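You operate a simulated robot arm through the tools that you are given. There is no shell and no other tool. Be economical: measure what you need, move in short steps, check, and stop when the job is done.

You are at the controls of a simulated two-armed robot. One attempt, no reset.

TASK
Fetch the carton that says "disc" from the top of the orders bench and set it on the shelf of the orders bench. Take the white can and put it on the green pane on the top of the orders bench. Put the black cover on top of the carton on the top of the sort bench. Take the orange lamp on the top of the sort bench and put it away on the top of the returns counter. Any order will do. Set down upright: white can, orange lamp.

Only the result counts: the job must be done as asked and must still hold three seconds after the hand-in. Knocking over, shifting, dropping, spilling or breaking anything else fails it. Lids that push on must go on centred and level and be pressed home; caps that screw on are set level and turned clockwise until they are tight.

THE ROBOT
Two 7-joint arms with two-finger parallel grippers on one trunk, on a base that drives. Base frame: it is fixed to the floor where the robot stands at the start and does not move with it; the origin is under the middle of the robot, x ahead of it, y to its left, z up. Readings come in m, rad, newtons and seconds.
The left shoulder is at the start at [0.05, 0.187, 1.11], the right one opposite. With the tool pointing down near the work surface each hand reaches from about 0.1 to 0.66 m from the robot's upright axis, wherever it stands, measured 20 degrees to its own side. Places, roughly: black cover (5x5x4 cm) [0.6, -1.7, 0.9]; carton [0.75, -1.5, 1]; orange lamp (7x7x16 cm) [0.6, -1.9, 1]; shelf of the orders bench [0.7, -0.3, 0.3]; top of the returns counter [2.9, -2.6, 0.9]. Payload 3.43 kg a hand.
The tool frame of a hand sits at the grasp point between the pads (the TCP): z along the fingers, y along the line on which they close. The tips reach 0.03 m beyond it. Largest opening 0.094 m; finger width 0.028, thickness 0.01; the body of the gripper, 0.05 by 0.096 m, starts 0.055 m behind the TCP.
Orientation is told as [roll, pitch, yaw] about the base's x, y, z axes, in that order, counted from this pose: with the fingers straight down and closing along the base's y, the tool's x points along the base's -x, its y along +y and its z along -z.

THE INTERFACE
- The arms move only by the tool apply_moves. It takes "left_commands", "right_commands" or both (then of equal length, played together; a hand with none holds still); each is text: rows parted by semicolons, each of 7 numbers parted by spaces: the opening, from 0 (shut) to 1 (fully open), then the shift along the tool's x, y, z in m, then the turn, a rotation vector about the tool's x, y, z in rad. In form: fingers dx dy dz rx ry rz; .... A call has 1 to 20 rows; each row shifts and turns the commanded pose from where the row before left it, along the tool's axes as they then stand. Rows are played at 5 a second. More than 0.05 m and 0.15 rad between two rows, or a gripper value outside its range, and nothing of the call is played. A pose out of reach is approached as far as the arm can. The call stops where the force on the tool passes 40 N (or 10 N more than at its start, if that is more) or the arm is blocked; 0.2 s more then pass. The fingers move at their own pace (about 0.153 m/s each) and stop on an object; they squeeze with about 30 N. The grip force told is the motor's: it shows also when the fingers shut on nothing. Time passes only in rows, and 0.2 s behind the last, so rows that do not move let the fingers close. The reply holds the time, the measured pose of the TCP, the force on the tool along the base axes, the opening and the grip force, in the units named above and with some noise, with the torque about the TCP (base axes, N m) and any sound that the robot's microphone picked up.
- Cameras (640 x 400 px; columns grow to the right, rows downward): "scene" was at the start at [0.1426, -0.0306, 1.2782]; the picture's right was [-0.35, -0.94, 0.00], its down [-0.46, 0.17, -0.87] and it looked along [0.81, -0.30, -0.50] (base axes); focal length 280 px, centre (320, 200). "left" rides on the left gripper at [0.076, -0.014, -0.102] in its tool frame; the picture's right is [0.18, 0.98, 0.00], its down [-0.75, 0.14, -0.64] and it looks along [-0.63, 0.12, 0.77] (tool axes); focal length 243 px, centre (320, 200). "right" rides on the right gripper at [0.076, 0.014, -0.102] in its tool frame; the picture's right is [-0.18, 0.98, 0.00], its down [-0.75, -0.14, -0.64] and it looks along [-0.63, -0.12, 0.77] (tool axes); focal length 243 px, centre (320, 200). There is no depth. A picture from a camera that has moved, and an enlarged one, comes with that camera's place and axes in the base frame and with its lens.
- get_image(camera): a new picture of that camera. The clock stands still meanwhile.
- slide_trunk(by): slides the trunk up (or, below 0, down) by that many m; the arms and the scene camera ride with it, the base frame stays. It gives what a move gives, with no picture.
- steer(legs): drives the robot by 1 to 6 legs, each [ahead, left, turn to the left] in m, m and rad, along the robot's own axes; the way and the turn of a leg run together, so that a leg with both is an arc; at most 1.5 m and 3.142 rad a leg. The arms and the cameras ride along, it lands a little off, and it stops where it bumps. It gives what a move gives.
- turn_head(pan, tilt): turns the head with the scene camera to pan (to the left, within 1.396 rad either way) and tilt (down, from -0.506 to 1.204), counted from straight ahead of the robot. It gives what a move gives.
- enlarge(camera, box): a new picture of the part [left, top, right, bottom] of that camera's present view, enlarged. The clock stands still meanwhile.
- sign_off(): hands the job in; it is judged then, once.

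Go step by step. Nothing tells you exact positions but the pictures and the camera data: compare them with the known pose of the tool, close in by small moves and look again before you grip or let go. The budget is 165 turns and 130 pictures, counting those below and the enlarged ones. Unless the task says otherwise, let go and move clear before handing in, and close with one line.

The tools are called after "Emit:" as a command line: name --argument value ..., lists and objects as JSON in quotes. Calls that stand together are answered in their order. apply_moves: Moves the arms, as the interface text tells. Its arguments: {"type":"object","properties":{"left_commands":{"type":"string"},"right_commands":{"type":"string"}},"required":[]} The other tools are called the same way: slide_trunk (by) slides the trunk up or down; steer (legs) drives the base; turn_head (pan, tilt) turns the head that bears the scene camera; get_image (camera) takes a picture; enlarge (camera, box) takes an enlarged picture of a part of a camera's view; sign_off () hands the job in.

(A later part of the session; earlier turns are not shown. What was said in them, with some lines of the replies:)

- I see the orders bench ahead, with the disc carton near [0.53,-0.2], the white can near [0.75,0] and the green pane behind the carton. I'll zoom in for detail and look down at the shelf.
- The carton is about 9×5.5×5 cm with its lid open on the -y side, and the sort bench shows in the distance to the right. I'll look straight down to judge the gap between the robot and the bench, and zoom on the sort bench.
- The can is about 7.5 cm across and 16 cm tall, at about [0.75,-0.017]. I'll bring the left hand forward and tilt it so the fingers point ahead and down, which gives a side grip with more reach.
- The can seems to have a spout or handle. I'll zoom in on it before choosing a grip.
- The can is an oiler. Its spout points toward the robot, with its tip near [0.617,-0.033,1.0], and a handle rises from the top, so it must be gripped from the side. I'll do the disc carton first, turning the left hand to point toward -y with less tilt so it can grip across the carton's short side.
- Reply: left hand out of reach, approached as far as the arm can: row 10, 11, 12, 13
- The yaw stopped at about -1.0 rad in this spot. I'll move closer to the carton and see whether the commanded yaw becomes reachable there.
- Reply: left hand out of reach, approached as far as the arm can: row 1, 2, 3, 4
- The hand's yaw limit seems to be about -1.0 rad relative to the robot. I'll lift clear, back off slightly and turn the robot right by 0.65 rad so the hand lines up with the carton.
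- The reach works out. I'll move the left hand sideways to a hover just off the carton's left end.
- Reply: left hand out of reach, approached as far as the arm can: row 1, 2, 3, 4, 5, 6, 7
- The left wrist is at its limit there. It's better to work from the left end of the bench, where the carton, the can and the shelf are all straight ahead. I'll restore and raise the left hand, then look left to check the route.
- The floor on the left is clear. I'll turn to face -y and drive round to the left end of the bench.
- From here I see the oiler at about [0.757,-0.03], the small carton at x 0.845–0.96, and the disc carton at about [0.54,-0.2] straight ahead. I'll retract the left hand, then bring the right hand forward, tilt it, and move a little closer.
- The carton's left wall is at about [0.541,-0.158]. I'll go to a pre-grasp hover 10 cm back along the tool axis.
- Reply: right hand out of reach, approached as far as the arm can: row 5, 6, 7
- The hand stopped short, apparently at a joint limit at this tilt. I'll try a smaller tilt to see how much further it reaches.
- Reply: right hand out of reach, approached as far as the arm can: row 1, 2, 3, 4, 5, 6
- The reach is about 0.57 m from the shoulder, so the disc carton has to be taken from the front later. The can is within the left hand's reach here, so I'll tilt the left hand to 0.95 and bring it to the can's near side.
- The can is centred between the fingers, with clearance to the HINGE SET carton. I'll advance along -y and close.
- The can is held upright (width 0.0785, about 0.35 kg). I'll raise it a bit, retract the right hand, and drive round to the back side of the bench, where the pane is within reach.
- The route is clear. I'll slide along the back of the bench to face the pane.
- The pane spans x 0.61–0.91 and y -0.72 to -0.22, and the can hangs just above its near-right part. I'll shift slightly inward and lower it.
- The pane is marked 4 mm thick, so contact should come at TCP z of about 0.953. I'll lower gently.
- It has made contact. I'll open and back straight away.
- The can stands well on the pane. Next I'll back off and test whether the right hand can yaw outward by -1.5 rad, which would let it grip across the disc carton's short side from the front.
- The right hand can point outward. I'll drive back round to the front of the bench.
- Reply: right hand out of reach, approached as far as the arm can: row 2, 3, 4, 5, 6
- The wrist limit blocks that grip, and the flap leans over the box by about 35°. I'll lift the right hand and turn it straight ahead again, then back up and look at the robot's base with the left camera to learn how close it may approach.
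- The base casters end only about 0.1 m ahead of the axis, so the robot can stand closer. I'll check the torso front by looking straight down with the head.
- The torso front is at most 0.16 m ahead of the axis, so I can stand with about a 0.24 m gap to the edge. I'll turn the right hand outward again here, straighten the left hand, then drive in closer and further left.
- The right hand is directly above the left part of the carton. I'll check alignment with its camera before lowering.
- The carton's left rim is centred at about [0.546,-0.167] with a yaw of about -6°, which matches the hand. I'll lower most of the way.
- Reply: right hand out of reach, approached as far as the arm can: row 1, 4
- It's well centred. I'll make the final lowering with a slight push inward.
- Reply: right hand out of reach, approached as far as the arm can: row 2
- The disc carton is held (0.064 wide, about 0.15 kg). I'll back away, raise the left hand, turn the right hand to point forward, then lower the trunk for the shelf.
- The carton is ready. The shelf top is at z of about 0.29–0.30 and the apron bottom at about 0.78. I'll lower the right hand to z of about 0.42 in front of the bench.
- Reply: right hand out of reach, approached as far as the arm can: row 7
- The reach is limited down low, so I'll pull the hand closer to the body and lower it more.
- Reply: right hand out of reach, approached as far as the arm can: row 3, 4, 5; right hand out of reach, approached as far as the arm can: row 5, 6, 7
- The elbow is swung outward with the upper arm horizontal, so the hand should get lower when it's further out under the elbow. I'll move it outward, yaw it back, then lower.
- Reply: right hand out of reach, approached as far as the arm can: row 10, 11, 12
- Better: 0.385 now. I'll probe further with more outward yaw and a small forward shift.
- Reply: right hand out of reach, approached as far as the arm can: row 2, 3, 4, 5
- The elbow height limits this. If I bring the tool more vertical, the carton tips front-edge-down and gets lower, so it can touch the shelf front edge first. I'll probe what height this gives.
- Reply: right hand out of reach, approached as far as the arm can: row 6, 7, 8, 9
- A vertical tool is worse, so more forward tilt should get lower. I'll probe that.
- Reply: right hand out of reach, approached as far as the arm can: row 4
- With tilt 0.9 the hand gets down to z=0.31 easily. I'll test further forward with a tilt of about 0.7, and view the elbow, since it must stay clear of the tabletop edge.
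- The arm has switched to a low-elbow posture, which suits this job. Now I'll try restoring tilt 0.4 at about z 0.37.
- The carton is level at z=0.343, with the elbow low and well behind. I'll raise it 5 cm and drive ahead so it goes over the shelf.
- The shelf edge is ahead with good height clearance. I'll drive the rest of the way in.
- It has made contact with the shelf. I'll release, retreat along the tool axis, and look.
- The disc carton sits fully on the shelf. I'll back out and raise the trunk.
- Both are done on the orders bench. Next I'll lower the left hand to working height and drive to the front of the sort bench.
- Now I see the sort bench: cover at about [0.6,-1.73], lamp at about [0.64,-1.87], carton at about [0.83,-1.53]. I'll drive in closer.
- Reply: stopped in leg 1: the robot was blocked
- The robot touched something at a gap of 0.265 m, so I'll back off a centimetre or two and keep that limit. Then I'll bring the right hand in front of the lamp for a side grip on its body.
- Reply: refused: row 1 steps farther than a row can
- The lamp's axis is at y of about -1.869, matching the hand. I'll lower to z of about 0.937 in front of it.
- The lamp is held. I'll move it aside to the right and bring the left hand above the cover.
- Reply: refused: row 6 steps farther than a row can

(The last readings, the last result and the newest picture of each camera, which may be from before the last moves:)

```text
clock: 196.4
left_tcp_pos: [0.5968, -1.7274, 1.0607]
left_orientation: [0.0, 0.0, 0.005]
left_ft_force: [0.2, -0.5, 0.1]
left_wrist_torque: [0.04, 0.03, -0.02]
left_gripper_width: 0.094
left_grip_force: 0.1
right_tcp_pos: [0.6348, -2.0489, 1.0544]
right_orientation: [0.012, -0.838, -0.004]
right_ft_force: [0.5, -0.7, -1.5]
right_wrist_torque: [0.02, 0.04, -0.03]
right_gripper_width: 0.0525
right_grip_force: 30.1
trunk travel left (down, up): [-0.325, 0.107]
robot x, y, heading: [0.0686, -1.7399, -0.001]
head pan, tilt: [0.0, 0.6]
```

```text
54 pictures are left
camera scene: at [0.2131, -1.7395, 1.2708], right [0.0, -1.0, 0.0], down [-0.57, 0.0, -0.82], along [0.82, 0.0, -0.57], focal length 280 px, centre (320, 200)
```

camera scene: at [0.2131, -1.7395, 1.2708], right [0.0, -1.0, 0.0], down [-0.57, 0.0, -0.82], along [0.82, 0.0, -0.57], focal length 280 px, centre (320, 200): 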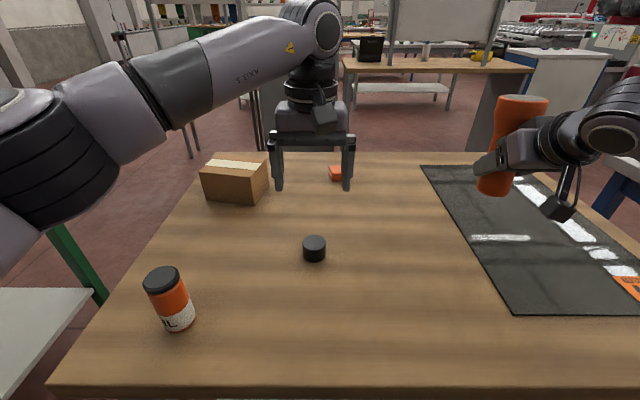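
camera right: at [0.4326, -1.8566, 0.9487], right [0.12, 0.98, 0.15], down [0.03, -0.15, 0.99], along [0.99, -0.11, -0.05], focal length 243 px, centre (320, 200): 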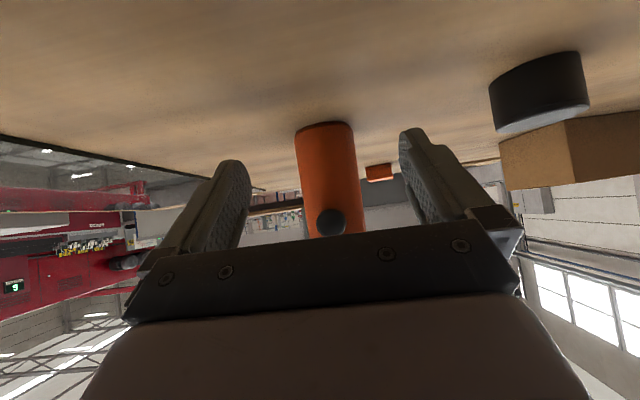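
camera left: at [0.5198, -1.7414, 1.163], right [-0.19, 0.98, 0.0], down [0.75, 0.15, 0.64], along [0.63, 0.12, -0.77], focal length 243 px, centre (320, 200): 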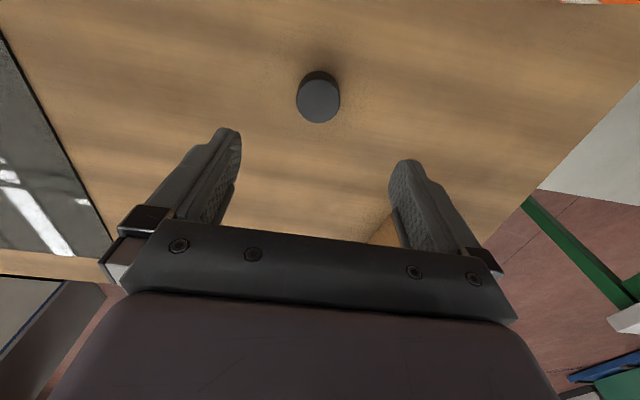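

The cover's centre is at [0.596,-1.728], directly under the hand. I'll descend and grip.

Emit:
apply_moves --left_commands "1 0 0 0.036 0 0 0;1 0 0 0.036 0 0 0;1 0 0 0.036 0 0 0;1 0 0 0.036 0 0 0;0 0 0 0 0 0 0;0 0 0 0 0 0 0;0 0 0 0 0 0 0;0 0 0 0 0 0 0"

Emit:
apply_moves --left_commands "0 0 0 -0.04 0 0 0;0 0 0 -0.04 0 0 0;0 0 0 -0.04 0 0 0;0 0 0 -0.04 0 0 0"

Emit:
get_image --camera "left"

Emit:
get_image --camera "scene"

```text
clock: 198.2
left_tcp_pos: [0.5953, -1.7278, 0.9188]
left_orientation: [0.001, 0.001, 0.006]
left_ft_force: [-0.6, 0.9, -0.3]
left_wrist_torque: [0.0, 0.06, 0.0]
left_gripper_width: 0.0464
left_grip_force: 30.3
right_tcp_pos: [0.6332, -2.0483, 1.055]
right_orientation: [0.012, -0.838, -0.005]
right_ft_force: [-0.9, 0.2, -1.5]
right_wrist_torque: [-0.01, 0.0, -0.01]
right_gripper_width: 0.0523
right_grip_force: 29.8
trunk travel left (down, up): [-0.325, 0.107]
robot x, y, heading: [0.0639, -1.7406, 0.003]
head pan, tilt: [0.0, 0.6]
```

```text
clock: 199.2
left_tcp_pos: [0.5945, -1.728, 1.0789]
left_orientation: [-0.002, 0.002, 0.004]
left_ft_force: [0.0, -0.2, -0.1]
left_wrist_torque: [0.0, -0.01, 0.01]
left_gripper_width: 0.0465
left_grip_force: 29.5
right_tcp_pos: [0.6327, -2.0488, 1.0544]
right_orientation: [0.012, -0.837, -0.008]
right_ft_force: [-0.4, -0.5, -1.2]
right_wrist_torque: [-0.01, 0.03, -0.02]
right_gripper_width: 0.0524
right_grip_force: 30.0
trunk travel left (down, up): [-0.325, 0.107]
robot x, y, heading: [0.0635, -1.741, -0.002]
head pan, tilt: [0.0, 0.6]
```

```text
53 pictures are left
camera left: at [0.5188, -1.7414, 1.1809], right [-0.19, 0.98, 0.0], down [0.75, 0.15, 0.64], along [0.63, 0.12, -0.77], focal length 243 px, centre (320, 200)
```

left: 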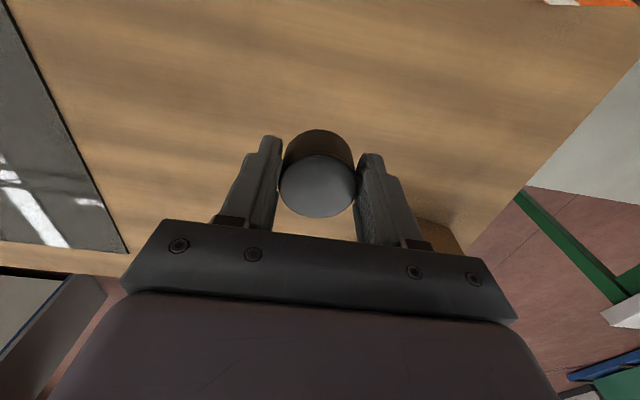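

```text
52 pictures are left
camera scene: at [0.2125, -1.7397, 1.2708], right [0.0, -1.0, 0.0], down [-0.56, 0.0, -0.83], along [0.83, 0.0, -0.56], focal length 280 px, centre (320, 200)
```

scene: 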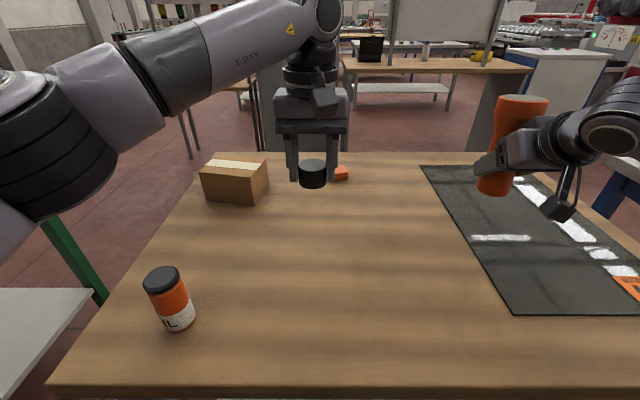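

Both objects are held. The carton top is at about [0.83,-1.52,0.955], which is only reachable from the back side. I'll drive the long way round the orders bench.

Emit:
steer --legs '[[-0.55, 0, 0], [0, 1.35, 0], [0, 1.35, 0], [1.1, 0, 0], [1.1, 0, 0], [0, 0, 3.14]]'

Emit:
turn_head --pan 0.6 --tilt 0.4

Emit:
get_image --camera "scene"

```text
clock: 232.9
left_tcp_pos: [1.154, 0.9859, 1.0775]
left_orientation: [0.0, 0.002, -3.119]
left_ft_force: [0.0, 0.2, -1.0]
left_wrist_torque: [-0.04, 0.03, 0.01]
left_gripper_width: 0.0445
left_grip_force: 30.3
right_tcp_pos: [1.1107, 1.3064, 1.0553]
right_orientation: [0.012, -0.838, -3.13]
right_ft_force: [-1.2, -0.1, -1.9]
right_wrist_torque: [-0.02, -0.06, -0.04]
right_gripper_width: 0.0512
right_grip_force: 30.1
trunk travel left (down, up): [-0.325, 0.107]
robot x, y, heading: [1.6833, 1.0097, -3.12]
head pan, tilt: [0.0, 0.6]
```

```text
clock: 233.9
left_tcp_pos: [1.1561, 0.9867, 1.078]
left_orientation: [0.001, 0.0, -3.118]
left_ft_force: [-0.5, 0.3, -0.6]
left_wrist_torque: [0.01, 0.0, -0.01]
left_gripper_width: 0.0447
left_grip_force: 30.2
right_tcp_pos: [1.1105, 1.3053, 1.0549]
right_orientation: [0.012, -0.837, -3.131]
right_ft_force: [0.7, -0.1, -1.6]
right_wrist_torque: [0.01, -0.04, -0.01]
right_gripper_width: 0.0512
right_grip_force: 29.6
trunk travel left (down, up): [-0.325, 0.107]
robot x, y, heading: [1.6837, 1.0111, -3.119]
head pan, tilt: [0.6, 0.4]
```

```text
51 pictures are left
camera scene: at [1.5489, 0.9549, 1.289], right [-0.58, 0.81, 0.0], down [0.32, 0.23, -0.92], along [-0.75, -0.54, -0.39], focal length 280 px, centre (320, 200)
```

scene: 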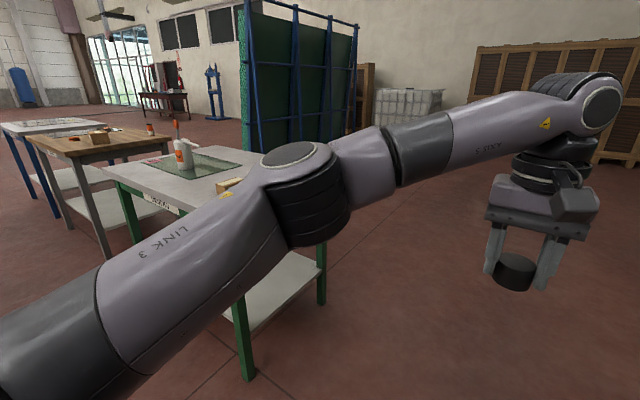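

Emit:
steer --legs '[[0, 1.25, -0.02], [0, 1.25, 0]]'

Emit:
turn_head --pan 0.0 --tilt 0.55

Emit:
get_image --camera "scene"

```text
clock: 246.2
left_tcp_pos: [1.1899, -1.5147, 1.0777]
left_orientation: [0.0, 0.003, -3.126]
left_ft_force: [1.0, 0.3, 0.1]
left_wrist_torque: [-0.02, -0.01, -0.01]
left_gripper_width: 0.0443
left_grip_force: 30.1
right_tcp_pos: [1.1474, -1.1934, 1.0543]
right_orientation: [0.012, -0.838, -3.136]
right_ft_force: [-0.3, 0.2, -2.1]
right_wrist_torque: [0.01, -0.04, 0.01]
right_gripper_width: 0.0508
right_grip_force: 30.7
trunk travel left (down, up): [-0.325, 0.107]
robot x, y, heading: [1.7193, -1.4919, -3.121]
head pan, tilt: [0.6, 0.4]
```

```text
clock: 247.2
left_tcp_pos: [1.1903, -1.5147, 1.0787]
left_orientation: [0.0, 0.0, -3.125]
left_ft_force: [0.5, -1.0, 0.3]
left_wrist_torque: [-0.01, 0.01, 0.01]
left_gripper_width: 0.0445
left_grip_force: 29.8
right_tcp_pos: [1.1474, -1.1922, 1.0544]
right_orientation: [0.012, -0.837, -3.136]
right_ft_force: [-0.2, 0.7, -1.3]
right_wrist_torque: [-0.01, -0.03, 0.01]
right_gripper_width: 0.0511
right_grip_force: 29.9
trunk travel left (down, up): [-0.325, 0.107]
robot x, y, heading: [1.7186, -1.4949, -3.124]
head pan, tilt: [0.0, 0.55]
```

```text
50 pictures are left
camera scene: at [1.5694, -1.4954, 1.2753], right [-0.02, 1.0, 0.0], down [0.52, 0.01, -0.85], along [-0.85, -0.01, -0.52], focal length 280 px, centre (320, 200)
```

scene: 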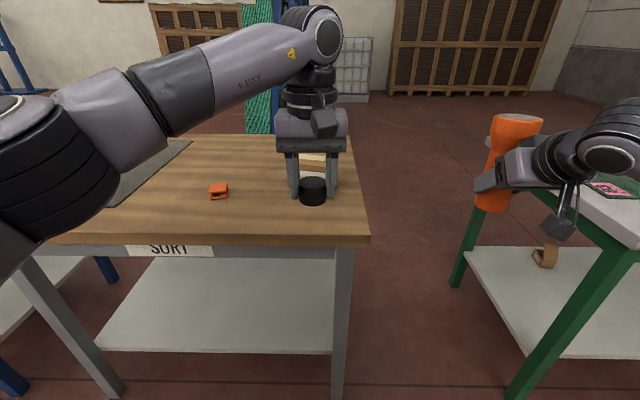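

I'm behind the sort bench with the cover lined up. I'll drive closer.

Emit:
steer --legs '[[0.335, 0, -0.015]]'

Emit:
get_image --camera "left"

Emit:
turn_head --pan 0.0 --tilt 0.65

Emit:
get_image --camera "scene"

```text
clock: 249.4
left_tcp_pos: [0.8556, -1.5079, 1.0771]
left_orientation: [0.0, 0.001, -3.14]
left_ft_force: [-0.2, 0.3, -0.9]
left_wrist_torque: [-0.04, -0.02, -0.01]
left_gripper_width: 0.0443
left_grip_force: 29.9
right_tcp_pos: [0.8179, -1.1865, 1.0537]
right_orientation: [0.011, -0.836, 3.131]
right_ft_force: [0.0, -0.3, -1.5]
right_wrist_torque: [0.02, -0.03, -0.01]
right_gripper_width: 0.0509
right_grip_force: 29.6
trunk travel left (down, up): [-0.325, 0.107]
robot x, y, heading: [1.385, -1.4977, 3.139]
head pan, tilt: [0.0, 0.55]
```

```text
49 pictures are left
camera left: at [0.9314, -1.4931, 1.1801], right [0.19, -0.98, 0.0], down [-0.75, -0.14, 0.64], along [-0.63, -0.12, -0.77], focal length 243 px, centre (320, 200)
```

left: 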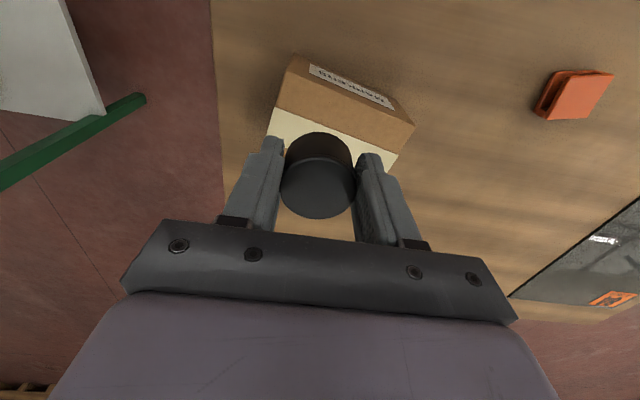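

```text
clock: 250.0
left_tcp_pos: [0.8565, -1.5083, 1.0782]
left_orientation: [0.001, 0.002, -3.141]
left_ft_force: [-0.2, -0.3, 0.2]
left_wrist_torque: [0.03, -0.02, -0.01]
left_gripper_width: 0.0445
left_grip_force: 30.0
right_tcp_pos: [0.819, -1.186, 1.0541]
right_orientation: [0.012, -0.836, 3.133]
right_ft_force: [-0.4, 0.6, -1.6]
right_wrist_torque: [-0.02, -0.03, -0.02]
right_gripper_width: 0.0508
right_grip_force: 30.1
trunk travel left (down, up): [-0.325, 0.107]
robot x, y, heading: [1.3853, -1.4949, 3.138]
head pan, tilt: [0.0, 0.649]
```

```text
48 pictures are left
camera scene: at [1.2386, -1.4953, 1.2666], right [0.0, 1.0, 0.0], down [0.6, 0.0, -0.8], along [-0.8, 0.0, -0.6], focal length 280 px, centre (320, 200)
```

scene: 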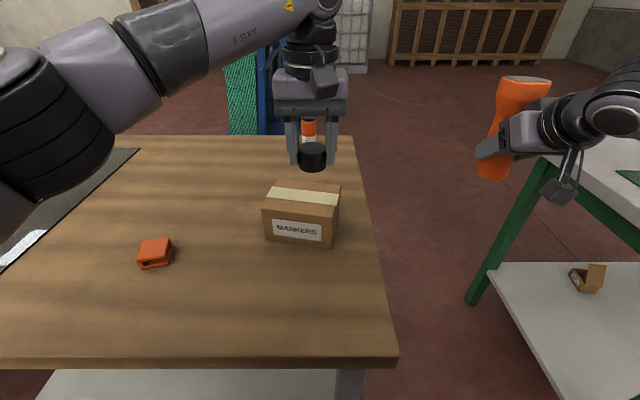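

The carton's top centre is at about [0.818,-1.525,0.955]. I'll centre the cover over it and lower most of the way.

Emit:
apply_moves --left_commands "0 -0.019 0.0085 0 0 0 0;0 -0.019 0.0085 0 0 0 0;0 0 0 0.03 0 0 0;0 0 0 0.03 0 0 0"

Emit:
enlarge --camera "scene" --box '[220, 110, 420, 260]'

Emit:
get_image --camera "left"

```text
clock: 251.0
left_tcp_pos: [0.8169, -1.5238, 1.0171]
left_orientation: [0.0, 0.002, -3.141]
left_ft_force: [0.4, 0.0, -0.7]
left_wrist_torque: [0.0, 0.0, 0.0]
left_gripper_width: 0.0441
left_grip_force: 30.3
right_tcp_pos: [0.8194, -1.1873, 1.0544]
right_orientation: [0.013, -0.835, 3.131]
right_ft_force: [-1.2, -0.1, -1.3]
right_wrist_torque: [0.06, -0.03, 0.01]
right_gripper_width: 0.0511
right_grip_force: 30.3
trunk travel left (down, up): [-0.325, 0.107]
robot x, y, heading: [1.3823, -1.4987, 3.148]
head pan, tilt: [0.0, 0.649]
```

```text
2.67 times, centred on (320, 185) of scene
camera zoom: at [1.2384, -1.4953, 1.2665], right [0.0, 1.0, 0.0], down [0.6, 0.0, -0.8], along [-0.8, 0.0, -0.6], focal length 746 px, centre (320, 240)
```

zoom: 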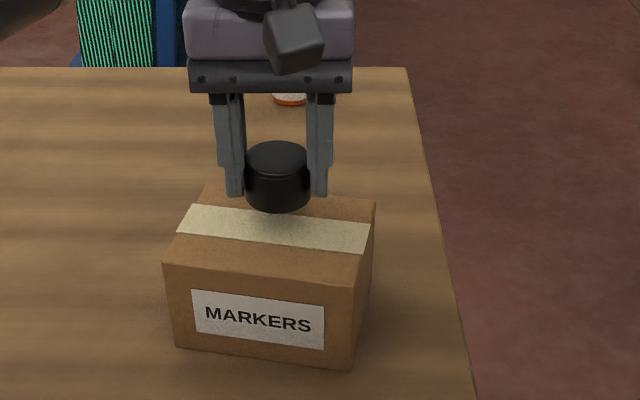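

```text
46 pictures are left
camera left: at [0.893, -1.5097, 1.1198], right [0.18, -0.98, 0.0], down [-0.75, -0.14, 0.64], along [-0.63, -0.12, -0.77], focal length 243 px, centre (320, 200)
```

left: 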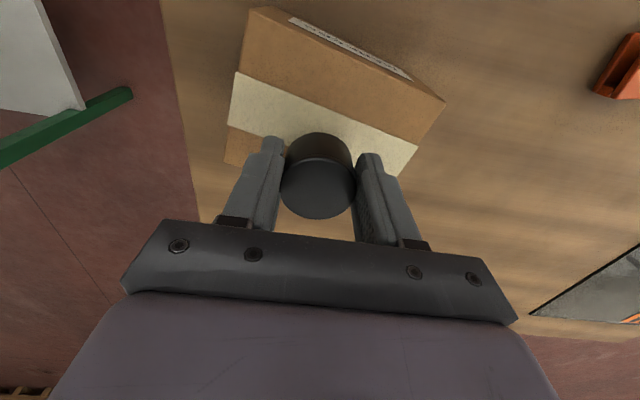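

The cover is centred. Now the final lowering, gently until contact.

Emit:
apply_moves --left_commands "0 0 0 0.015 0 0 0;0 0 0 0.003 0 0 0;0 0 0 0.002 0 0 0;0 0 0 0.002 0 0 0"

```text
clock: 252.0
left_tcp_pos: [0.8182, -1.5245, 0.9968]
left_orientation: [-0.001, -0.002, -3.14]
left_ft_force: [-2.7, -0.5, 8.8]
left_wrist_torque: [0.11, 0.01, 0.01]
left_gripper_width: 0.0442
left_grip_force: 29.8
right_tcp_pos: [0.8189, -1.1864, 1.0557]
right_orientation: [0.014, -0.837, 3.131]
right_ft_force: [0.1, 0.1, -1.9]
right_wrist_torque: [0.01, -0.06, 0.01]
right_gripper_width: 0.0509
right_grip_force: 29.9
trunk travel left (down, up): [-0.325, 0.107]
robot x, y, heading: [1.385, -1.496, 3.139]
head pan, tilt: [0.0, 0.649]
```

Contact. I'll release and rise straight up.

Emit:
apply_moves --left_commands "1 0 0 0 0 0 0;1 0 0 0 0 0 0;1 0 0 0 0 0 0;1 0 0 -0.03 0 0 0;1 0 0 -0.04 0 0 0;1 0 0 -0.04 0 0 0"

Emit:
enlarge --camera "scene" --box '[220, 110, 420, 260]'

```text
clock: 253.4
left_tcp_pos: [0.8222, -1.5267, 1.1043]
left_orientation: [-0.002, 0.002, -3.141]
left_ft_force: [0.2, 0.3, 0.6]
left_wrist_torque: [0.01, 0.0, -0.02]
left_gripper_width: 0.0939
left_grip_force: 0.1
left hand out of reach, approached as far as the arm can: row 6
right_tcp_pos: [0.8173, -1.1855, 1.0546]
right_orientation: [0.012, -0.838, 3.131]
right_ft_force: [0.4, -0.4, -2.0]
right_wrist_torque: [-0.02, -0.01, 0.0]
right_gripper_width: 0.0509
right_grip_force: 29.9
trunk travel left (down, up): [-0.325, 0.107]
robot x, y, heading: [1.3808, -1.4946, 3.142]
head pan, tilt: [0.0, 0.649]
```

```text
2.67 times, centred on (320, 185) of scene
camera zoom: at [1.239, -1.4954, 1.2666], right [0.0, 1.0, 0.0], down [0.6, 0.0, -0.8], along [-0.8, 0.0, -0.6], focal length 746 px, centre (320, 240)
```

zoom: 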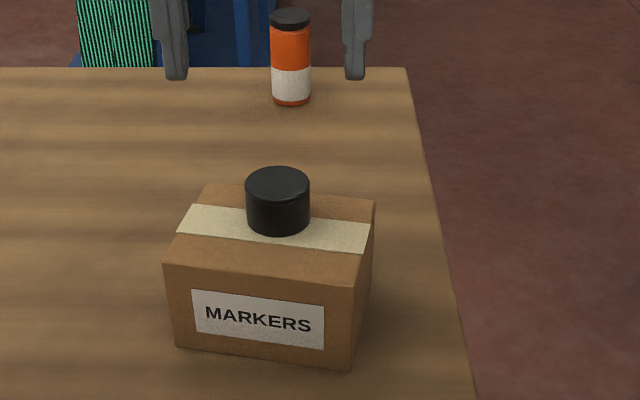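

The cover sits level on the carton. Next I'll back off, turn round and look for the returns counter.

Emit:
steer --legs '[[-0.42, 0, 0], [0, 0, -3.14]]'

Emit:
turn_head --pan -0.5 --tilt 0.35

Emit:
get_image --camera "scene"

```text
clock: 263.3
left_tcp_pos: [2.3663, -1.4555, 1.1041]
left_orientation: [-0.002, 0.002, 0.018]
left_ft_force: [-0.2, 0.8, 0.2]
left_wrist_torque: [0.01, 0.03, 0.0]
left_gripper_width: 0.094
left_grip_force: 0.0
right_tcp_pos: [2.3756, -1.7955, 1.0547]
right_orientation: [0.012, -0.835, 0.008]
right_ft_force: [0.2, -0.2, -1.0]
right_wrist_torque: [-0.01, 0.04, 0.0]
right_gripper_width: 0.0499
right_grip_force: 30.7
trunk travel left (down, up): [-0.325, 0.107]
robot x, y, heading: [1.8041, -1.495, 0.02]
head pan, tilt: [0.0, 0.649]
```

```text
clock: 264.2
left_tcp_pos: [2.3662, -1.4556, 1.1046]
left_orientation: [0.002, 0.001, 0.019]
left_ft_force: [-0.3, 0.0, 0.4]
left_wrist_torque: [-0.01, 0.02, 0.02]
left_gripper_width: 0.094
left_grip_force: 0.0
right_tcp_pos: [2.3757, -1.7979, 1.0544]
right_orientation: [0.01, -0.837, 0.007]
right_ft_force: [0.3, 0.6, -1.5]
right_wrist_torque: [0.01, 0.03, 0.01]
right_gripper_width: 0.0501
right_grip_force: 29.9
trunk travel left (down, up): [-0.325, 0.107]
robot x, y, heading: [1.8054, -1.4946, 0.023]
head pan, tilt: [-0.499, 0.351]
```

```text
44 pictures are left
camera scene: at [1.9444, -1.5385, 1.2935], right [-0.46, -0.89, 0.0], down [-0.31, 0.16, -0.94], along [0.83, -0.43, -0.34], focal length 280 px, centre (320, 200)
```

scene: 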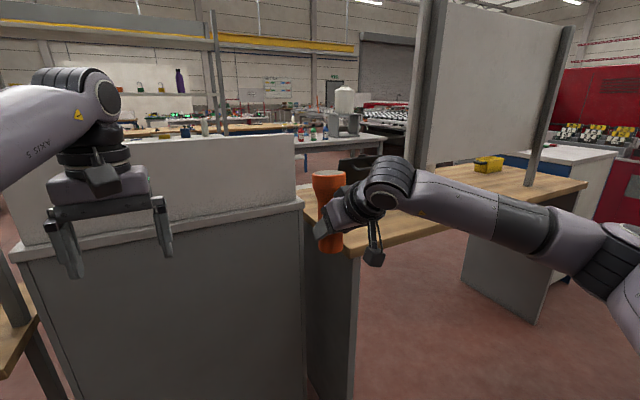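

The returns counter is the wooden-topped one ahead to the right, with its front edge at x of about 2.51 and y from -1.9 to -3.35. I'll slide right in front of it and look at it.

Emit:
steer --legs '[[0, -0.8, -0.02]]'

Emit:
turn_head --pan -0.1 --tilt 0.45

Emit:
get_image --camera "scene"

```text
clock: 268.5
left_tcp_pos: [2.373, -2.2654, 1.1045]
left_orientation: [0.0, 0.002, 0.003]
left_ft_force: [0.5, -1.0, 0.2]
left_wrist_torque: [0.01, 0.0, -0.02]
left_gripper_width: 0.094
left_grip_force: 0.1
right_tcp_pos: [2.3771, -2.6064, 1.0546]
right_orientation: [0.012, -0.835, -0.01]
right_ft_force: [-0.4, 0.7, -2.2]
right_wrist_torque: [0.04, 0.03, 0.04]
right_gripper_width: 0.0502
right_grip_force: 30.0
trunk travel left (down, up): [-0.325, 0.107]
robot x, y, heading: [1.8113, -2.2937, 0.001]
head pan, tilt: [-0.499, 0.351]
```

```text
clock: 269.4
left_tcp_pos: [2.3742, -2.2648, 1.104]
left_orientation: [-0.001, 0.002, 0.001]
left_ft_force: [-0.4, -0.5, 0.6]
left_wrist_torque: [0.0, -0.02, 0.0]
left_gripper_width: 0.0939
left_grip_force: 0.1
right_tcp_pos: [2.3761, -2.6063, 1.0544]
right_orientation: [0.013, -0.837, -0.011]
right_ft_force: [0.2, -0.4, -1.5]
right_wrist_torque: [0.01, 0.06, 0.01]
right_gripper_width: 0.0501
right_grip_force: 29.7
trunk travel left (down, up): [-0.325, 0.107]
robot x, y, heading: [1.8114, -2.2975, -0.002]
head pan, tilt: [-0.099, 0.45]
```

```text
43 pictures are left
camera scene: at [1.9602, -2.305, 1.2844], right [-0.1, -0.99, 0.0], down [-0.43, 0.04, -0.9], along [0.9, -0.09, -0.44], focal length 280 px, centre (320, 200)
```

scene: 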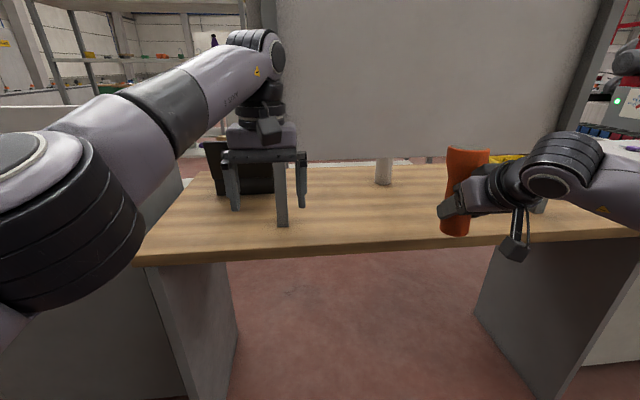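

The counter ahead holds a black box (left) and a white cylinder at about [2.89,-2.63], with free space in front of them. I'll pull the left hand back and drive ahead so the lamp hangs about 17 cm inside the front edge.

Emit:
apply_moves --left_commands "1 0.045 0 0 0 0 0;1 0.045 0 0 0 0 0;1 0.045 0 0 0 0 0"

Emit:
steer --legs '[[0.29, 0, 0]]'

Emit:
turn_head --pan -0.4 --tilt 0.6

Emit:
get_image --camera "scene"

Emit:
get_image --camera "right"

```text
clock: 270.2
left_tcp_pos: [2.2379, -2.2647, 1.1047]
left_orientation: [-0.001, 0.001, 0.006]
left_ft_force: [-0.2, 0.0, 0.5]
left_wrist_torque: [0.02, -0.02, -0.01]
left_gripper_width: 0.0941
left_grip_force: 0.0
right_tcp_pos: [2.3773, -2.6056, 1.0547]
right_orientation: [0.012, -0.836, -0.01]
right_ft_force: [-0.2, -1.0, -1.7]
right_wrist_torque: [0.01, 0.02, -0.01]
right_gripper_width: 0.0501
right_grip_force: 30.1
trunk travel left (down, up): [-0.325, 0.107]
robot x, y, heading: [1.8103, -2.2959, 0.008]
head pan, tilt: [-0.099, 0.45]
```

```text
clock: 271.8
left_tcp_pos: [2.4475, -2.2629, 1.1052]
left_orientation: [0.001, 0.001, 0.003]
left_ft_force: [0.6, -0.1, -0.2]
left_wrist_torque: [-0.01, 0.01, 0.0]
left_gripper_width: 0.094
left_grip_force: 0.1
right_tcp_pos: [2.5795, -2.6061, 1.0531]
right_orientation: [0.01, -0.824, -0.009]
right_ft_force: [-9.8, -0.8, 0.3]
right_wrist_torque: [0.11, -0.9, -0.01]
right_gripper_width: 0.0497
right_grip_force: 29.9
trunk travel left (down, up): [-0.325, 0.107]
robot x, y, heading: [2.0191, -2.2977, 0.002]
head pan, tilt: [-0.099, 0.45]
stopped in leg 1: the force on the tool passed its limit (the readings are from after the stop); the commanded pose is now the measured one
```

```text
clock: 272.6
left_tcp_pos: [2.4463, -2.2642, 1.1048]
left_orientation: [0.001, -0.001, 0.002]
left_ft_force: [-0.3, 0.2, 0.3]
left_wrist_torque: [0.0, 0.02, 0.01]
left_gripper_width: 0.0937
left_grip_force: 0.1
right_tcp_pos: [2.5812, -2.6055, 1.053]
right_orientation: [0.012, -0.824, -0.009]
right_ft_force: [-13.8, -1.1, -0.4]
right_wrist_torque: [0.13, -1.17, -0.06]
right_gripper_width: 0.0495
right_grip_force: 29.8
trunk travel left (down, up): [-0.325, 0.107]
robot x, y, heading: [2.0177, -2.2994, -0.002]
head pan, tilt: [-0.4, 0.6]
```

```text
42 pictures are left
camera scene: at [2.1579, -2.3302, 1.2711], right [-0.39, -0.92, 0.0], down [-0.52, 0.22, -0.83], along [0.76, -0.32, -0.56], focal length 280 px, centre (320, 200)
```

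scene: 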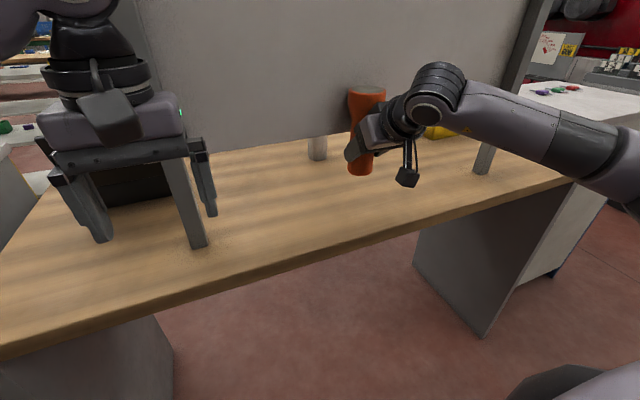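

```text
41 pictures are left
camera right: at [2.454, -2.593, 1.0676], right [0.13, 0.98, 0.14], down [0.04, -0.15, 0.99], along [0.99, -0.12, -0.06], focal length 243 px, centre (320, 200)
```

right: 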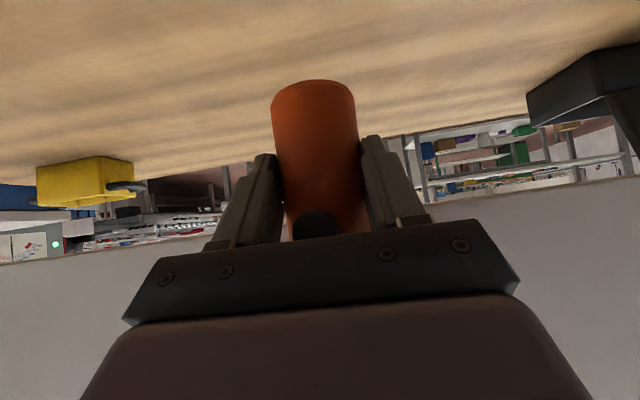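

The lamp head touched the upright screen above the counter. I'll back off a few centimetres at once and check the lamp's attitude.

Emit:
apply_moves --right_commands "0 0.0134 0 -0.0149 0 0 0;0 0.0134 0 -0.0149 0 0 0"

Emit:
enlarge --camera "scene" --box '[260, 60, 460, 210]'

Emit:
get_image --camera "right"

```text
clock: 273.2
left_tcp_pos: [2.4488, -2.264, 1.1033]
left_orientation: [0.0, 0.004, 0.002]
left_ft_force: [0.5, 1.2, -0.6]
left_wrist_torque: [-0.01, -0.02, 0.0]
left_gripper_width: 0.0941
left_grip_force: 0.0
right_tcp_pos: [2.5431, -2.6055, 1.0526]
right_orientation: [0.01, -0.823, -0.009]
right_ft_force: [-0.1, -0.8, -1.9]
right_wrist_torque: [0.01, 0.03, -0.03]
right_gripper_width: 0.0494
right_grip_force: 30.2
trunk travel left (down, up): [-0.325, 0.107]
robot x, y, heading: [2.0206, -2.2966, 0.004]
head pan, tilt: [-0.4, 0.6]
```

```text
2.67 times, centred on (360, 135) of scene
camera zoom: at [2.1601, -2.3301, 1.2708], right [-0.39, -0.92, 0.0], down [-0.52, 0.22, -0.82], along [0.76, -0.32, -0.57], focal length 746 px, centre (213, 373)
```

zoom: 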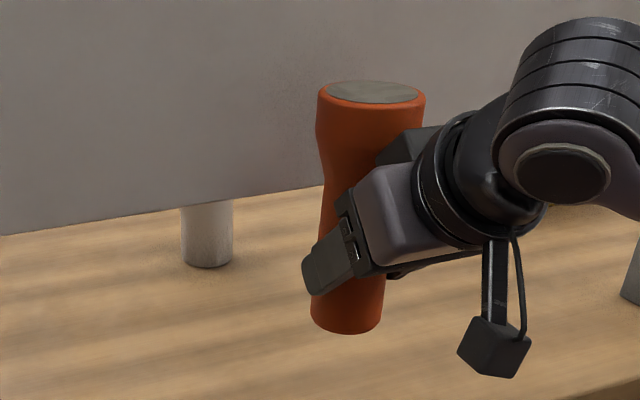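

```text
39 pictures are left
camera right: at [2.4163, -2.5925, 1.0671], right [0.13, 0.98, 0.14], down [0.04, -0.15, 0.99], along [0.99, -0.12, -0.06], focal length 243 px, centre (320, 200)
```

right: 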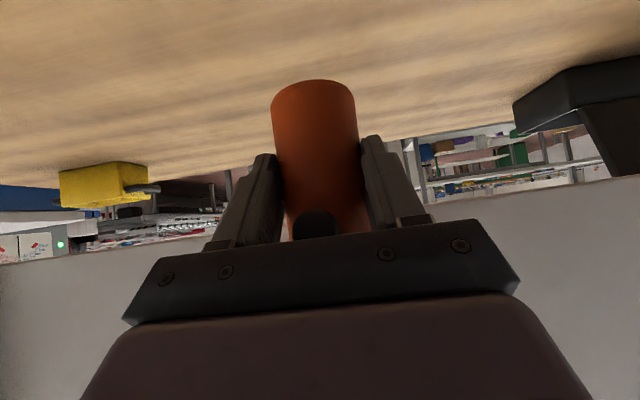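

The lamp may have pivoted slightly in the grip. I'll look at it from the side with the left hand's camera.

Emit:
apply_moves --left_commands "1 0 0 0 0 -0.15 0;1 0 0 0 0 -0.15 0;1 0 0 0 0 -0.15 0;1 0 0 0 0 -0.15 0;1 0 0 0 0.0847 0 0.1235;1 0 0 0 0.0847 0 0.1235;1 0 0 0 0.0847 0 0.1235;1 0 0 0 0.0847 0 0.1235;1 0 0 0 0.0847 0 0.1235;1 0 0 0 0.0847 0 0.1235"

Emit:
get_image --camera "left"

```text
clock: 275.4
left_tcp_pos: [2.4477, -2.2643, 1.1048]
left_orientation: [-0.004, -0.598, -0.893]
left_ft_force: [0.3, 0.4, 0.1]
left_wrist_torque: [0.04, 0.04, -0.04]
left_gripper_width: 0.0938
left_grip_force: 0.0
right_tcp_pos: [2.5425, -2.6041, 1.0525]
right_orientation: [0.011, -0.822, -0.008]
right_ft_force: [0.6, -0.2, -0.9]
right_wrist_torque: [0.01, 0.05, -0.03]
right_gripper_width: 0.0493
right_grip_force: 30.1
trunk travel left (down, up): [-0.325, 0.107]
robot x, y, heading: [2.0231, -2.2969, -0.0]
head pan, tilt: [-0.4, 0.6]
```

```text
38 pictures are left
camera left: at [2.3619, -2.1784, 1.1456], right [0.67, 0.73, -0.11], down [0.28, -0.11, 0.95], along [0.69, -0.67, -0.28], focal length 243 px, centre (320, 200)
```

left: 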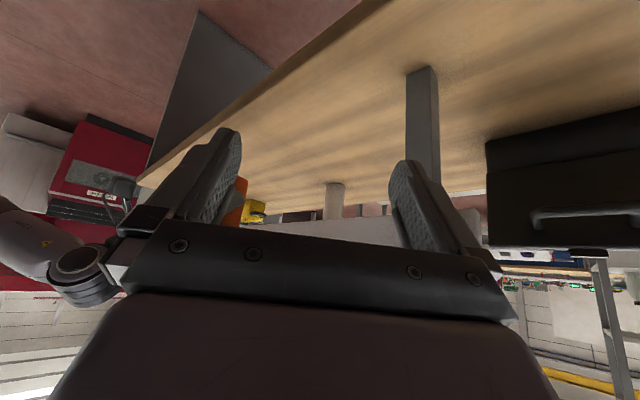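

Emit:
apply_moves --left_commands "0 -0.0226 0 -0.033 0 0 0;0 -0.0226 0 -0.033 0 0 0;0 0 0 0 0 0 0"

Emit:
enlarge --camera "left" --box '[140, 80, 340, 230]'

```text
clock: 276.2
left_tcp_pos: [2.4499, -2.2642, 1.1844]
left_orientation: [-0.005, -0.599, -0.894]
left_ft_force: [-0.1, 0.7, 0.1]
left_wrist_torque: [0.01, -0.04, -0.01]
left_gripper_width: 0.0002
left_grip_force: 30.0
right_tcp_pos: [2.5428, -2.605, 1.0535]
right_orientation: [0.01, -0.823, -0.009]
right_ft_force: [-0.7, 0.9, -1.5]
right_wrist_torque: [0.01, 0.03, 0.02]
right_gripper_width: 0.0495
right_grip_force: 30.6
trunk travel left (down, up): [-0.325, 0.107]
robot x, y, heading: [2.0199, -2.2973, -0.003]
head pan, tilt: [-0.4, 0.6]
```

```text
2.67 times, centred on (240, 155) of left
camera zoom: at [2.3626, -2.1783, 1.2263], right [0.67, 0.73, -0.11], down [0.28, -0.11, 0.95], along [0.69, -0.67, -0.28], focal length 647 px, centre (533, 320)
```

zoom: 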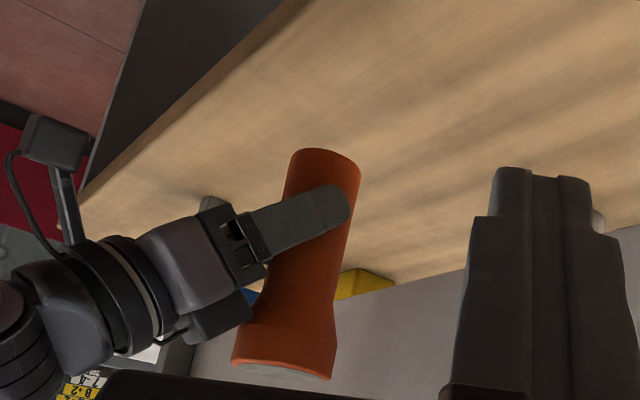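

The lamp is upright within about 2°. I'll shift it 18 mm forward, 2 cm clear of the screen and 3.5 cm inside the edge, and lower it.

Emit:
apply_moves --right_commands "0 -0.0122 0 0.0132 0 0 0;0 0.022 0 0.0204 0 0 0;0 0.022 0 0.0204 0 0 0;0 0.022 0 0.0204 0 0 0"

Emit:
enlarge --camera "left" --box '[140, 50, 340, 200]'

```text
clock: 277.2
left_tcp_pos: [2.4498, -2.264, 1.1844]
left_orientation: [-0.005, -0.599, -0.892]
left_ft_force: [0.2, -0.2, -0.3]
left_wrist_torque: [0.02, 0.03, 0.03]
left_gripper_width: 0.0
left_grip_force: 30.2
right_tcp_pos: [2.5601, -2.6054, 0.9627]
right_orientation: [0.009, -0.824, -0.009]
right_ft_force: [0.0, 0.2, -1.8]
right_wrist_torque: [-0.02, 0.05, -0.02]
right_gripper_width: 0.0496
right_grip_force: 30.1
trunk travel left (down, up): [-0.325, 0.107]
robot x, y, heading: [2.0214, -2.2963, 0.0]
head pan, tilt: [-0.4, 0.6]
```

```text
2.67 times, centred on (240, 125) of left
camera zoom: at [2.3627, -2.1786, 1.2259], right [0.67, 0.73, -0.11], down [0.28, -0.11, 0.95], along [0.69, -0.67, -0.28], focal length 647 px, centre (533, 400)
```

zoom: 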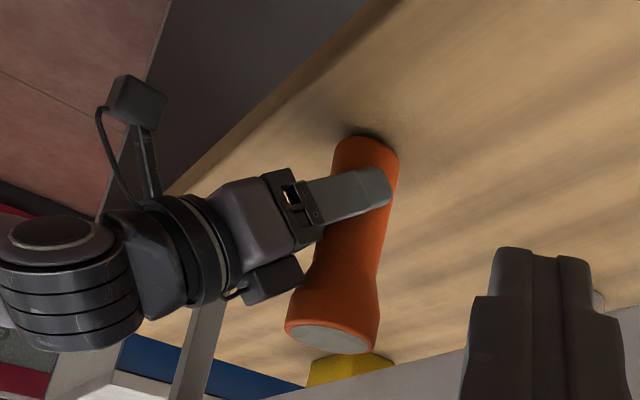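

Emit:
apply_moves --right_commands "0 0.0059 0 0.0054 0 0 0;0 0.0037 0 0.0034 0 0 0;0 0.0022 0 0.002 0 0 0;0 0.0022 0 0.002 0 0 0"

```text
clock: 278.2
left_tcp_pos: [2.4474, -2.2631, 1.185]
left_orientation: [-0.002, -0.6, -0.893]
left_ft_force: [0.4, -0.2, -0.5]
left_wrist_torque: [0.01, -0.02, 0.05]
left_gripper_width: 0.0002
left_grip_force: 29.9
right_tcp_pos: [2.56, -2.6043, 0.95]
right_orientation: [0.011, -0.836, -0.008]
right_ft_force: [-2.0, -3.2, 24.5]
right_wrist_torque: [-0.34, -0.55, -0.12]
right_gripper_width: 0.0497
right_grip_force: 29.9
trunk travel left (down, up): [-0.325, 0.107]
robot x, y, heading: [2.0196, -2.2966, 0.003]
head pan, tilt: [-0.4, 0.6]
```

Contact. I'll ease off slightly, open, and back straight away.

Emit:
apply_moves --right_commands "0 -0.0022 0 -0.002 0 0 0;1 0 0 0 0 0 0;1 0 0 0 0 0 0;1 0 0 0 0 0 0"

Emit:
get_image --camera "scene"

Emit:
get_image --camera "right"

```text
clock: 279.2
left_tcp_pos: [2.4504, -2.2629, 1.1837]
left_orientation: [-0.004, -0.6, -0.891]
left_ft_force: [-0.2, 0.1, 0.2]
left_wrist_torque: [0.02, 0.03, 0.01]
left_gripper_width: 0.0
left_grip_force: 30.2
right_tcp_pos: [2.5585, -2.6049, 0.9466]
right_orientation: [0.011, -0.823, -0.008]
right_ft_force: [0.3, 0.6, 0.3]
right_wrist_torque: [-0.01, -0.03, 0.0]
right_gripper_width: 0.0939
right_grip_force: 0.0
trunk travel left (down, up): [-0.325, 0.107]
robot x, y, heading: [2.0206, -2.2967, 0.002]
head pan, tilt: [-0.4, 0.6]
```

```text
35 pictures are left
camera scene: at [2.1598, -2.33, 1.2708], right [-0.39, -0.92, 0.0], down [-0.52, 0.22, -0.83], along [0.76, -0.32, -0.56], focal length 280 px, centre (320, 200)
```

scene: 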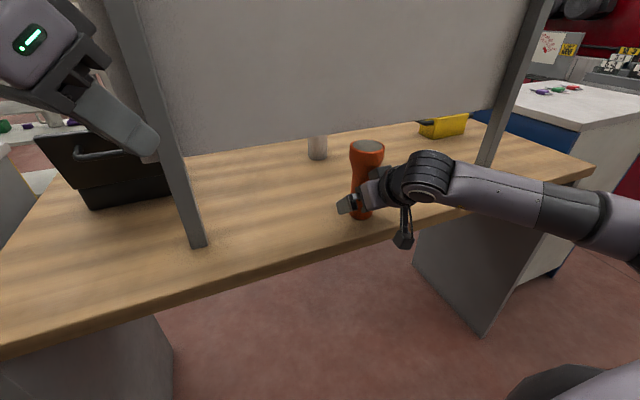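

```text
34 pictures are left
camera right: at [2.4332, -2.5918, 0.9614], right [0.13, 0.98, 0.14], down [0.04, -0.15, 0.99], along [0.99, -0.12, -0.06], focal length 243 px, centre (320, 200)
```

right: 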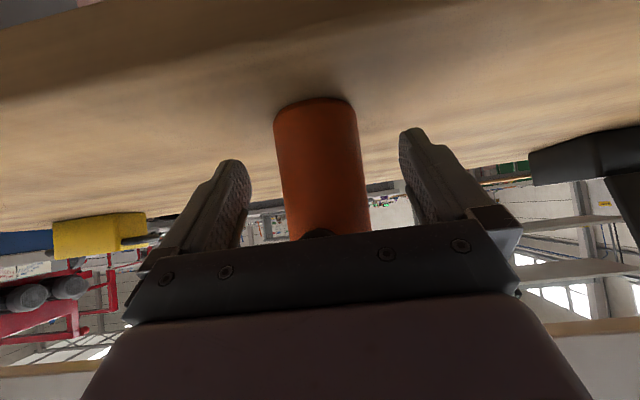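

The lamp stands free. I'll withdraw the hand backwards, then drive back and check.

Emit:
apply_moves --right_commands "1 0.0136 0 -0.0147 0 0 0;1 0.0272 0 -0.0293 0 0 0;1 0.0272 0 -0.0293 0 0 0;1 0.0272 0 -0.0293 0 0 0"

Emit:
steer --legs '[[-0.25, 0, 0]]'

Emit:
get_image --camera "scene"

```text
clock: 280.2
left_tcp_pos: [2.4489, -2.2642, 1.1843]
left_orientation: [-0.005, -0.599, -0.894]
left_ft_force: [0.4, 0.5, 0.4]
left_wrist_torque: [-0.02, 0.02, 0.0]
left_gripper_width: 0.0001
left_grip_force: 29.9
right_tcp_pos: [2.419, -2.6048, 0.9463]
right_orientation: [0.01, -0.825, -0.008]
right_ft_force: [-0.5, 0.3, 0.5]
right_wrist_torque: [0.02, 0.02, 0.06]
right_gripper_width: 0.0941
right_grip_force: 0.1
trunk travel left (down, up): [-0.325, 0.107]
robot x, y, heading: [2.0221, -2.2964, -0.001]
head pan, tilt: [-0.4, 0.6]
```

```text
clock: 282.1
left_tcp_pos: [2.1966, -2.263, 1.1841]
left_orientation: [-0.004, -0.598, -0.89]
left_ft_force: [0.3, -0.3, -0.6]
left_wrist_torque: [0.01, -0.02, -0.03]
left_gripper_width: 0.0001
left_grip_force: 30.4
right_tcp_pos: [2.1683, -2.6037, 0.9464]
right_orientation: [0.011, -0.822, -0.007]
right_ft_force: [-0.6, -0.2, -0.5]
right_wrist_torque: [-0.02, -0.03, 0.01]
right_gripper_width: 0.0937
right_grip_force: 0.1
trunk travel left (down, up): [-0.325, 0.107]
robot x, y, heading: [1.7701, -2.2974, 0.008]
head pan, tilt: [-0.4, 0.6]
```

```text
33 pictures are left
camera scene: at [1.9084, -2.3299, 1.2709], right [-0.39, -0.92, 0.0], down [-0.52, 0.22, -0.83], along [0.76, -0.32, -0.56], focal length 280 px, centre (320, 200)
```

scene: 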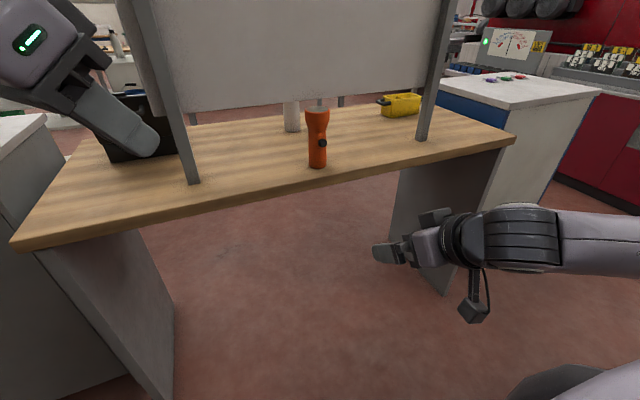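

The lamp stands upright on the returns counter. The disc carton is on the shelf, the can is on the green pane and the cover is on the sort-bench carton, so I'm handing in.

Emit:
sign_off

```text
The job is handed in.
```

All four items were placed as asked, the white can and orange lamp upright, and the job is handed in. On the way the robot was blocked once, apparently against the sort bench's front edge, and the lamp's head touched the returns counter's screen; I saw nothing moved or knocked over.
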